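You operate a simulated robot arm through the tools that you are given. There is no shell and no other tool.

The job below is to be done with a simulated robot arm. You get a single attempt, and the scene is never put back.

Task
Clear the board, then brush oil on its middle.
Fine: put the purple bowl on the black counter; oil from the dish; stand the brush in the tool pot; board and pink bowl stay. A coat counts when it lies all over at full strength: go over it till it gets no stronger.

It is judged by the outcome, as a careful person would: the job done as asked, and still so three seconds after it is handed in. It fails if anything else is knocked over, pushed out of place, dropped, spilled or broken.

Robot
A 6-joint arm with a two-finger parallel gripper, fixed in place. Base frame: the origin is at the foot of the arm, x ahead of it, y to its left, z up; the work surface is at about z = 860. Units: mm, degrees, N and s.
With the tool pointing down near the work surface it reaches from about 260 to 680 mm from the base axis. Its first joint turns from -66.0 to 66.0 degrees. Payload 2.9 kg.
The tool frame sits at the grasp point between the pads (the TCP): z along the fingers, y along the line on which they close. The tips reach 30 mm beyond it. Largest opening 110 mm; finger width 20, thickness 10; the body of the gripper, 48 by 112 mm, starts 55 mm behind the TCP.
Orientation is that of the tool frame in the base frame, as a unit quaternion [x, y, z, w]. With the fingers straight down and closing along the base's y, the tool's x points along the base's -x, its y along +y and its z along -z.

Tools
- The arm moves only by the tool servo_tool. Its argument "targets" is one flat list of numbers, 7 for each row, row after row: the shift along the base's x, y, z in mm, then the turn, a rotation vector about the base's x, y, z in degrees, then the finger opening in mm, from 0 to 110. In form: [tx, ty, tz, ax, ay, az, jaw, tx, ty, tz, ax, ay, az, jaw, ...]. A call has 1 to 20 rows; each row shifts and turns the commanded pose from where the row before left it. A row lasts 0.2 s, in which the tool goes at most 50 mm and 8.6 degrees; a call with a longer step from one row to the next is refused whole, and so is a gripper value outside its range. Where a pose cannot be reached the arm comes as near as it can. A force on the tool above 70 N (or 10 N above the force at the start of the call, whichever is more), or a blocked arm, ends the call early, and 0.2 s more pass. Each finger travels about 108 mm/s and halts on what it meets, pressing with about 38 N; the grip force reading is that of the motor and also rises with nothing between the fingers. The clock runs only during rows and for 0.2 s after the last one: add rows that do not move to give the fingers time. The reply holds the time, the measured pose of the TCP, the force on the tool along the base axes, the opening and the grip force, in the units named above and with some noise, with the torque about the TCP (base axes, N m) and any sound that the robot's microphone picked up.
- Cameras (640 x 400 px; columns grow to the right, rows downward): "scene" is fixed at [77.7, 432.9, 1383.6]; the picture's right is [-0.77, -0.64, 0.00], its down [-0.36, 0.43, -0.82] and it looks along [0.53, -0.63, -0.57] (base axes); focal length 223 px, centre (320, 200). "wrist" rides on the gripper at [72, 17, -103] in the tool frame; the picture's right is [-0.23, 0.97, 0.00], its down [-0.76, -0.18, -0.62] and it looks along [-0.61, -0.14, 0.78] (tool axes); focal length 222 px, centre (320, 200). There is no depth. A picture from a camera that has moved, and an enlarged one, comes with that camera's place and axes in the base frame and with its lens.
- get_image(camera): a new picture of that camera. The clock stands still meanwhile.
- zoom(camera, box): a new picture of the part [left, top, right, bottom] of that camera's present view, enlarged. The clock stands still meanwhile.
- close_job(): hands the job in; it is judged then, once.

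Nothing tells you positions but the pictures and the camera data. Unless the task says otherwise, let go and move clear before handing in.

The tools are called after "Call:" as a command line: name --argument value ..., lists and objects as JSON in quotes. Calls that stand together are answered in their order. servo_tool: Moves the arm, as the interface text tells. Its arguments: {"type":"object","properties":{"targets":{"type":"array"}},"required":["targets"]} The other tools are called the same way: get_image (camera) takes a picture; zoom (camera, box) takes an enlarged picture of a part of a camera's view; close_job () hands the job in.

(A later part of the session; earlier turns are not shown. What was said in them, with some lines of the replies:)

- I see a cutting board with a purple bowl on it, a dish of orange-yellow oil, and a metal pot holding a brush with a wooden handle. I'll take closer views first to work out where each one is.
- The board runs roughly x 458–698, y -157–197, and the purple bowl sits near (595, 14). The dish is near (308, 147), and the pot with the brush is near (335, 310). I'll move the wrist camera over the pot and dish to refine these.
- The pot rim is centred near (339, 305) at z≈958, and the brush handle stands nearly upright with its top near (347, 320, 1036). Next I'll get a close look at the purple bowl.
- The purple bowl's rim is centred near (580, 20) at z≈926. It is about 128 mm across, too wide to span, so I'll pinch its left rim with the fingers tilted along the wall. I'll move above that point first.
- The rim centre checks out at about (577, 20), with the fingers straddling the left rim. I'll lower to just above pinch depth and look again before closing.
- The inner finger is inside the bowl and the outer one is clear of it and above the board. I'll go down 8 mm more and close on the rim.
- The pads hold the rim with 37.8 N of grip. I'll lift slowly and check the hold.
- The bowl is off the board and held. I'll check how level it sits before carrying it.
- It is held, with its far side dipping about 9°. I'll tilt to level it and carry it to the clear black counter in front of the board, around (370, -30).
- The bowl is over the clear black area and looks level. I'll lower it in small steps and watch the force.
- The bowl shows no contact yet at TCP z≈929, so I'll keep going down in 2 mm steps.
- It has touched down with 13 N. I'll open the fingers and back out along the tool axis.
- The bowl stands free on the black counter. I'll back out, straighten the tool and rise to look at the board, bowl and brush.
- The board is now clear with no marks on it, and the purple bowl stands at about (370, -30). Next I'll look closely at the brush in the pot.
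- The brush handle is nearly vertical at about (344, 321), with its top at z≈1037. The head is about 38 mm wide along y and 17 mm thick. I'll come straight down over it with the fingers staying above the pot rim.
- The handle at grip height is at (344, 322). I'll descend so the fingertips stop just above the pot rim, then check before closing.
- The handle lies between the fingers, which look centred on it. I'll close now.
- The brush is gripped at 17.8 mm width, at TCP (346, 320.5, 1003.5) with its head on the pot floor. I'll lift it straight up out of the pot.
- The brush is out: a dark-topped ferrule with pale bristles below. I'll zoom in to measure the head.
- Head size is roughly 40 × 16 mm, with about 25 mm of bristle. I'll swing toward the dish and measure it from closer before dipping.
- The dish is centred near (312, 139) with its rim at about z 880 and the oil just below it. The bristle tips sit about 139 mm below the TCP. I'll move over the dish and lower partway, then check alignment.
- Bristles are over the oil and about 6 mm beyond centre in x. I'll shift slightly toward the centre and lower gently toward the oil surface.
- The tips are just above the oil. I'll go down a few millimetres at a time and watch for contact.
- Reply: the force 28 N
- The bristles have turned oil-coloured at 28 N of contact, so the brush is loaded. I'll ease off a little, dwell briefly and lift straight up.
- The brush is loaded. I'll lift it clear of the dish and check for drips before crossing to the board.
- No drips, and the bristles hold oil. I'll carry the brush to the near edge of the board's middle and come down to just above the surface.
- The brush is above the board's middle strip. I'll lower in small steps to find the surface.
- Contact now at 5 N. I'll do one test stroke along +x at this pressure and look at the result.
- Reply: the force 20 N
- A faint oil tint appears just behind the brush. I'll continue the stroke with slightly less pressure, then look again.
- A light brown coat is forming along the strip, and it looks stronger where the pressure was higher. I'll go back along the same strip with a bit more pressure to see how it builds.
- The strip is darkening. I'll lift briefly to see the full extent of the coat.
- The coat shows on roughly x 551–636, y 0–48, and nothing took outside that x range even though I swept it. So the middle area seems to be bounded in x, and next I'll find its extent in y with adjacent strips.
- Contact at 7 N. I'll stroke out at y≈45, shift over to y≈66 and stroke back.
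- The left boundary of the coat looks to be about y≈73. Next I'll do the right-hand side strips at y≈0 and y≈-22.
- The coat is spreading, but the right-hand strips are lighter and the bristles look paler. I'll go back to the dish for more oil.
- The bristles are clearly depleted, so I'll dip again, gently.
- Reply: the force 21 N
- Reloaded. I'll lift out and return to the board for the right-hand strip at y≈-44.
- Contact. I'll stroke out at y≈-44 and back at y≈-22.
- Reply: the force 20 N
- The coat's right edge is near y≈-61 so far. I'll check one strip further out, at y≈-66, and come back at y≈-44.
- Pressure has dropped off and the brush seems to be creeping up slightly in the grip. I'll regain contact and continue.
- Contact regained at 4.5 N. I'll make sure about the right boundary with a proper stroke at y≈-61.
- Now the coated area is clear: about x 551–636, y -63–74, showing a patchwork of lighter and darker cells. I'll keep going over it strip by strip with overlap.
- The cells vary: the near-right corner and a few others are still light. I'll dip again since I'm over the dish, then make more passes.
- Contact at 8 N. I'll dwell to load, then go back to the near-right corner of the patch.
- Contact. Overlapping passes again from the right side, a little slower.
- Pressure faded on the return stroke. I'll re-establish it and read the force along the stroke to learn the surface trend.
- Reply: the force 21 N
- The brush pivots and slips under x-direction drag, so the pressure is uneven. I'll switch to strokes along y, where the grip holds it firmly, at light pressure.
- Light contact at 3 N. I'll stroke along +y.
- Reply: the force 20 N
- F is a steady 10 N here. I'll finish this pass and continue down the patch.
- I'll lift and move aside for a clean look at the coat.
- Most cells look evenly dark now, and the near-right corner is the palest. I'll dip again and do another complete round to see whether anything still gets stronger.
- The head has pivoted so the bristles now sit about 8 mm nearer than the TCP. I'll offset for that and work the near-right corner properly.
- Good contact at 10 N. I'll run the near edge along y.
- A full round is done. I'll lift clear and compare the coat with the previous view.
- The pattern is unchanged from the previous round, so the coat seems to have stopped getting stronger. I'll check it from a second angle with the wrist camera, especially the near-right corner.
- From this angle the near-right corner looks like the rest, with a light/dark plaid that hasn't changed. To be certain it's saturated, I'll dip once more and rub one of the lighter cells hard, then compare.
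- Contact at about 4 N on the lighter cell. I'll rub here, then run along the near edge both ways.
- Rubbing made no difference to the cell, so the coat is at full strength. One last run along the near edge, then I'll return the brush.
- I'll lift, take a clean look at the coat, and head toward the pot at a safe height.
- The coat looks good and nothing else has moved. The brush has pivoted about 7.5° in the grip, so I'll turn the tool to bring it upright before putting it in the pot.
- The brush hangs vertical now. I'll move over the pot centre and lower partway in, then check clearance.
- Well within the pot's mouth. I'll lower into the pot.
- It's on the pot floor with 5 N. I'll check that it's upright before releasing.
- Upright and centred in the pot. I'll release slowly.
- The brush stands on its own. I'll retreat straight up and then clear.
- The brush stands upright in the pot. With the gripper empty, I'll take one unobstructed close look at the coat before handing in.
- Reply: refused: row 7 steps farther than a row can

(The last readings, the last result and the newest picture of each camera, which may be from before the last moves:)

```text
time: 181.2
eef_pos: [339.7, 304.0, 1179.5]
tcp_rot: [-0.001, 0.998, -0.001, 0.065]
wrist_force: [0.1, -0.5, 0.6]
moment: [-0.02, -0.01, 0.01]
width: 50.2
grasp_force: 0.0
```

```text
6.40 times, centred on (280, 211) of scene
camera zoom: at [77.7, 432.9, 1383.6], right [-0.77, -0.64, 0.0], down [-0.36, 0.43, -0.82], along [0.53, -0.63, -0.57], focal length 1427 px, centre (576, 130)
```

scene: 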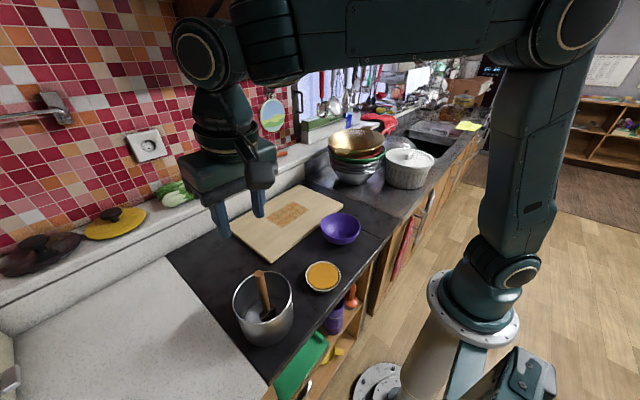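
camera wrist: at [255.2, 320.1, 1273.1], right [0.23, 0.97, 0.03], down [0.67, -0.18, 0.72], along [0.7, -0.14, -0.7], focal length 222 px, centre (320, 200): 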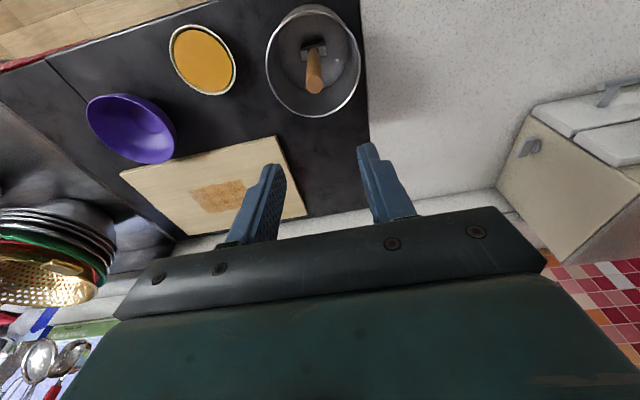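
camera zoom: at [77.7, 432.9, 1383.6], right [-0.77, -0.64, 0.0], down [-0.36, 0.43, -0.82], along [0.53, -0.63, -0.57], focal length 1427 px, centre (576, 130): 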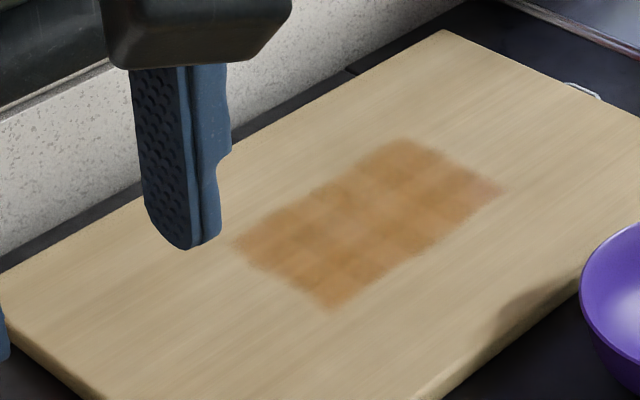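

That call was refused because one step was too long, so I'll split the move. The brush is upright in the pot, and the coat looks whole from here.

Call:
servo_tool --targets '[10, -30, 0, 0, 4, 0, 80, 20, -40, 0, 0, 3.5, 0, 80, 20, -44, 0, 0, 0, 0, 80, 20, -44, 0, 0, 0, 0, 80, 20, -44, 0, 0, 0, 0, 80, 20, -44, 0, 0, 0, 0, 80, 20, -36, -10, 0, 0, 0, 80, 10, 0, -40, 0, 0, 0, 80, 0, 0, -20, 0, 0, 0, 80, 0, 0, 0, 0, 0, 0, 80]'

Call:
get_image --camera "wrist"

Call:
zoom --camera "wrist" --box '[250, 80, 410, 180]'

```text
time: 183.4
eef_pos: [480.1, 22.8, 1104.9]
tcp_rot: [0.0, 1.0, 0.0, 0.0]
wrist_force: [0.0, 0.8, -0.5]
moment: [-0.03, 0.01, -0.04]
width: 80.0
grasp_force: 0.0
```

```text
taken
camera wrist: at [408.8, 38.8, 1209.6], right [0.23, 0.97, 0.0], down [0.76, -0.18, 0.62], along [0.61, -0.14, -0.78], focal length 222 px, centre (320, 200)
```

wrist: 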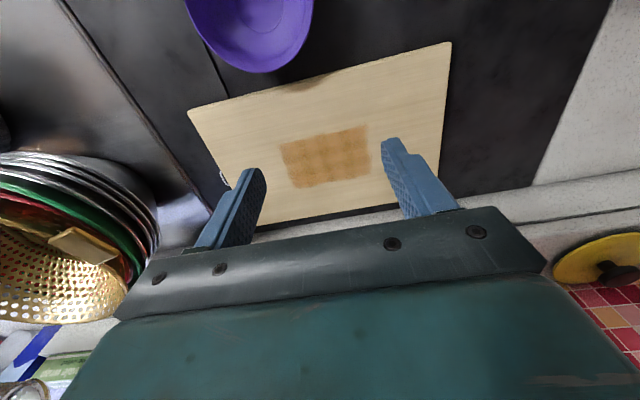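

```text
4.00 times, centred on (330, 130) of wrist
camera zoom: at [408.8, 38.8, 1209.6], right [0.23, 0.97, 0.0], down [0.76, -0.18, 0.62], along [0.61, -0.14, -0.78], focal length 888 px, centre (280, 480)
```

zoom: 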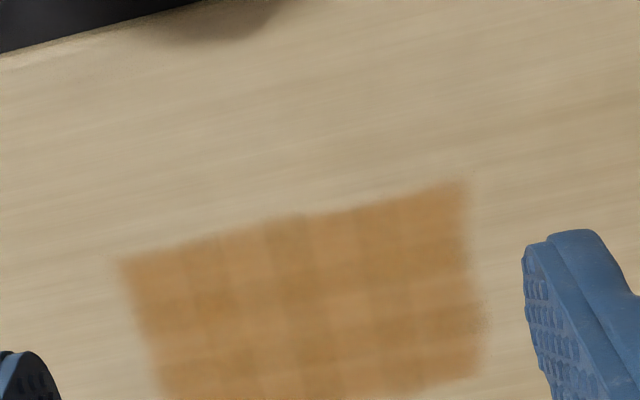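

Call:
zoom --camera "wrist" --box '[270, 115, 380, 195]'

```text
5.00 times, centred on (325, 155) of wrist
camera zoom: at [408.8, 38.8, 1209.6], right [0.23, 0.97, 0.0], down [0.76, -0.18, 0.62], along [0.61, -0.14, -0.78], focal length 1111 px, centre (295, 425)
```

zoom: 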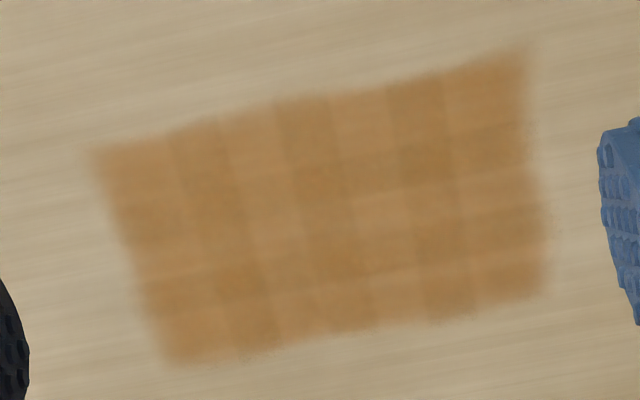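

The coat is continuous over the whole middle, and its faint regular plaid matches overlapping tiles rather than thin spots. One last check of the whole scene.

Call:
servo_tool --targets '[-20, 10, 40, 0, 0, 0, 80, -20, 10, 40, 0, 0, 0, 80, -20, 10, 40, 0, 0, 0, 80, 0, 0, 0, 0, 0, 0, 80, 0, 0, 0, 0, 0, 0, 80]'

Call:
get_image --camera "scene"

Call:
zoom --camera "scene" --box '[210, 180, 390, 350]'

```text
time: 184.6
eef_pos: [417.3, 52.3, 1224.8]
tcp_rot: [0.0, 1.0, 0.001, 0.0]
wrist_force: [-0.4, 0.4, -0.3]
moment: [0.02, 0.01, -0.03]
width: 79.9
grasp_force: 0.0
```

```text
taken
```

scene: 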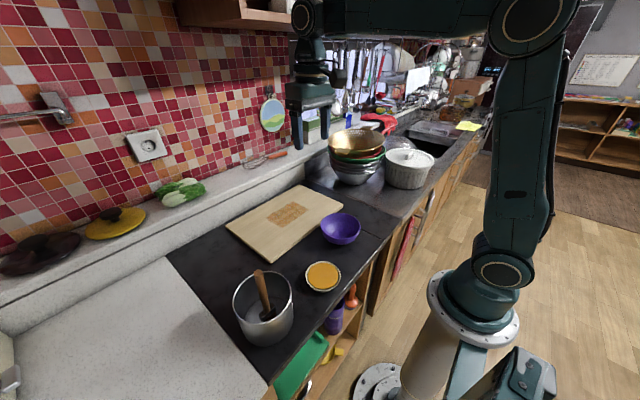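

```text
2.35 times, centred on (300, 265) of scene
camera zoom: at [77.7, 432.9, 1383.6], right [-0.77, -0.64, 0.0], down [-0.36, 0.43, -0.82], along [0.53, -0.63, -0.57], focal length 525 px, centre (367, 47)
```

zoom: 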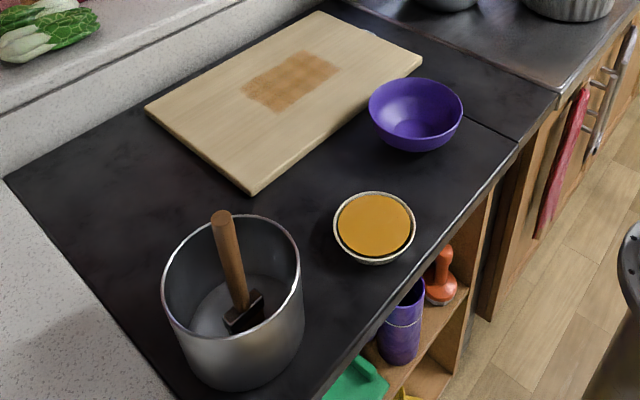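

The board is clear with an even coat of oil on its middle. The purple bowl stands on the black counter, the brush stands upright in the tool pot, and the dish and board are where they were. The arm is clear, so I'm handing in.

Call:
close_job

```text
The job is handed in.
```

I've handed the job in: the board is clear, its middle is oiled, and the brush is back in the tool pot. I haven't had the verdict back.

- **Purple bowl:** it stands upright on the black counter in front of the board.
- **Oil coat:** it covers an area of about 85 by 137 mm in the middle of the board; oil brushed just past those edges didn't show. I dipped the brush five times. The last full round and a hard rub on one of the paler spots changed nothing I could see. A faint light-and-dark grid still shows. I took that as how the coat is drawn, not as thin spots, but that is my reading of the pictures.
- **Brush:** it stands upright near the middle of the pot, a little nearer the centre than where it started. It crept about 16 mm in the grip while brushing, but I set it down and released it without trouble.
- **Everything else:** I saw no drips, and the board, oil dish and pot look unmoved. I never picked out the pink bowl in any picture, so I can only say I didn't knowingly touch it.
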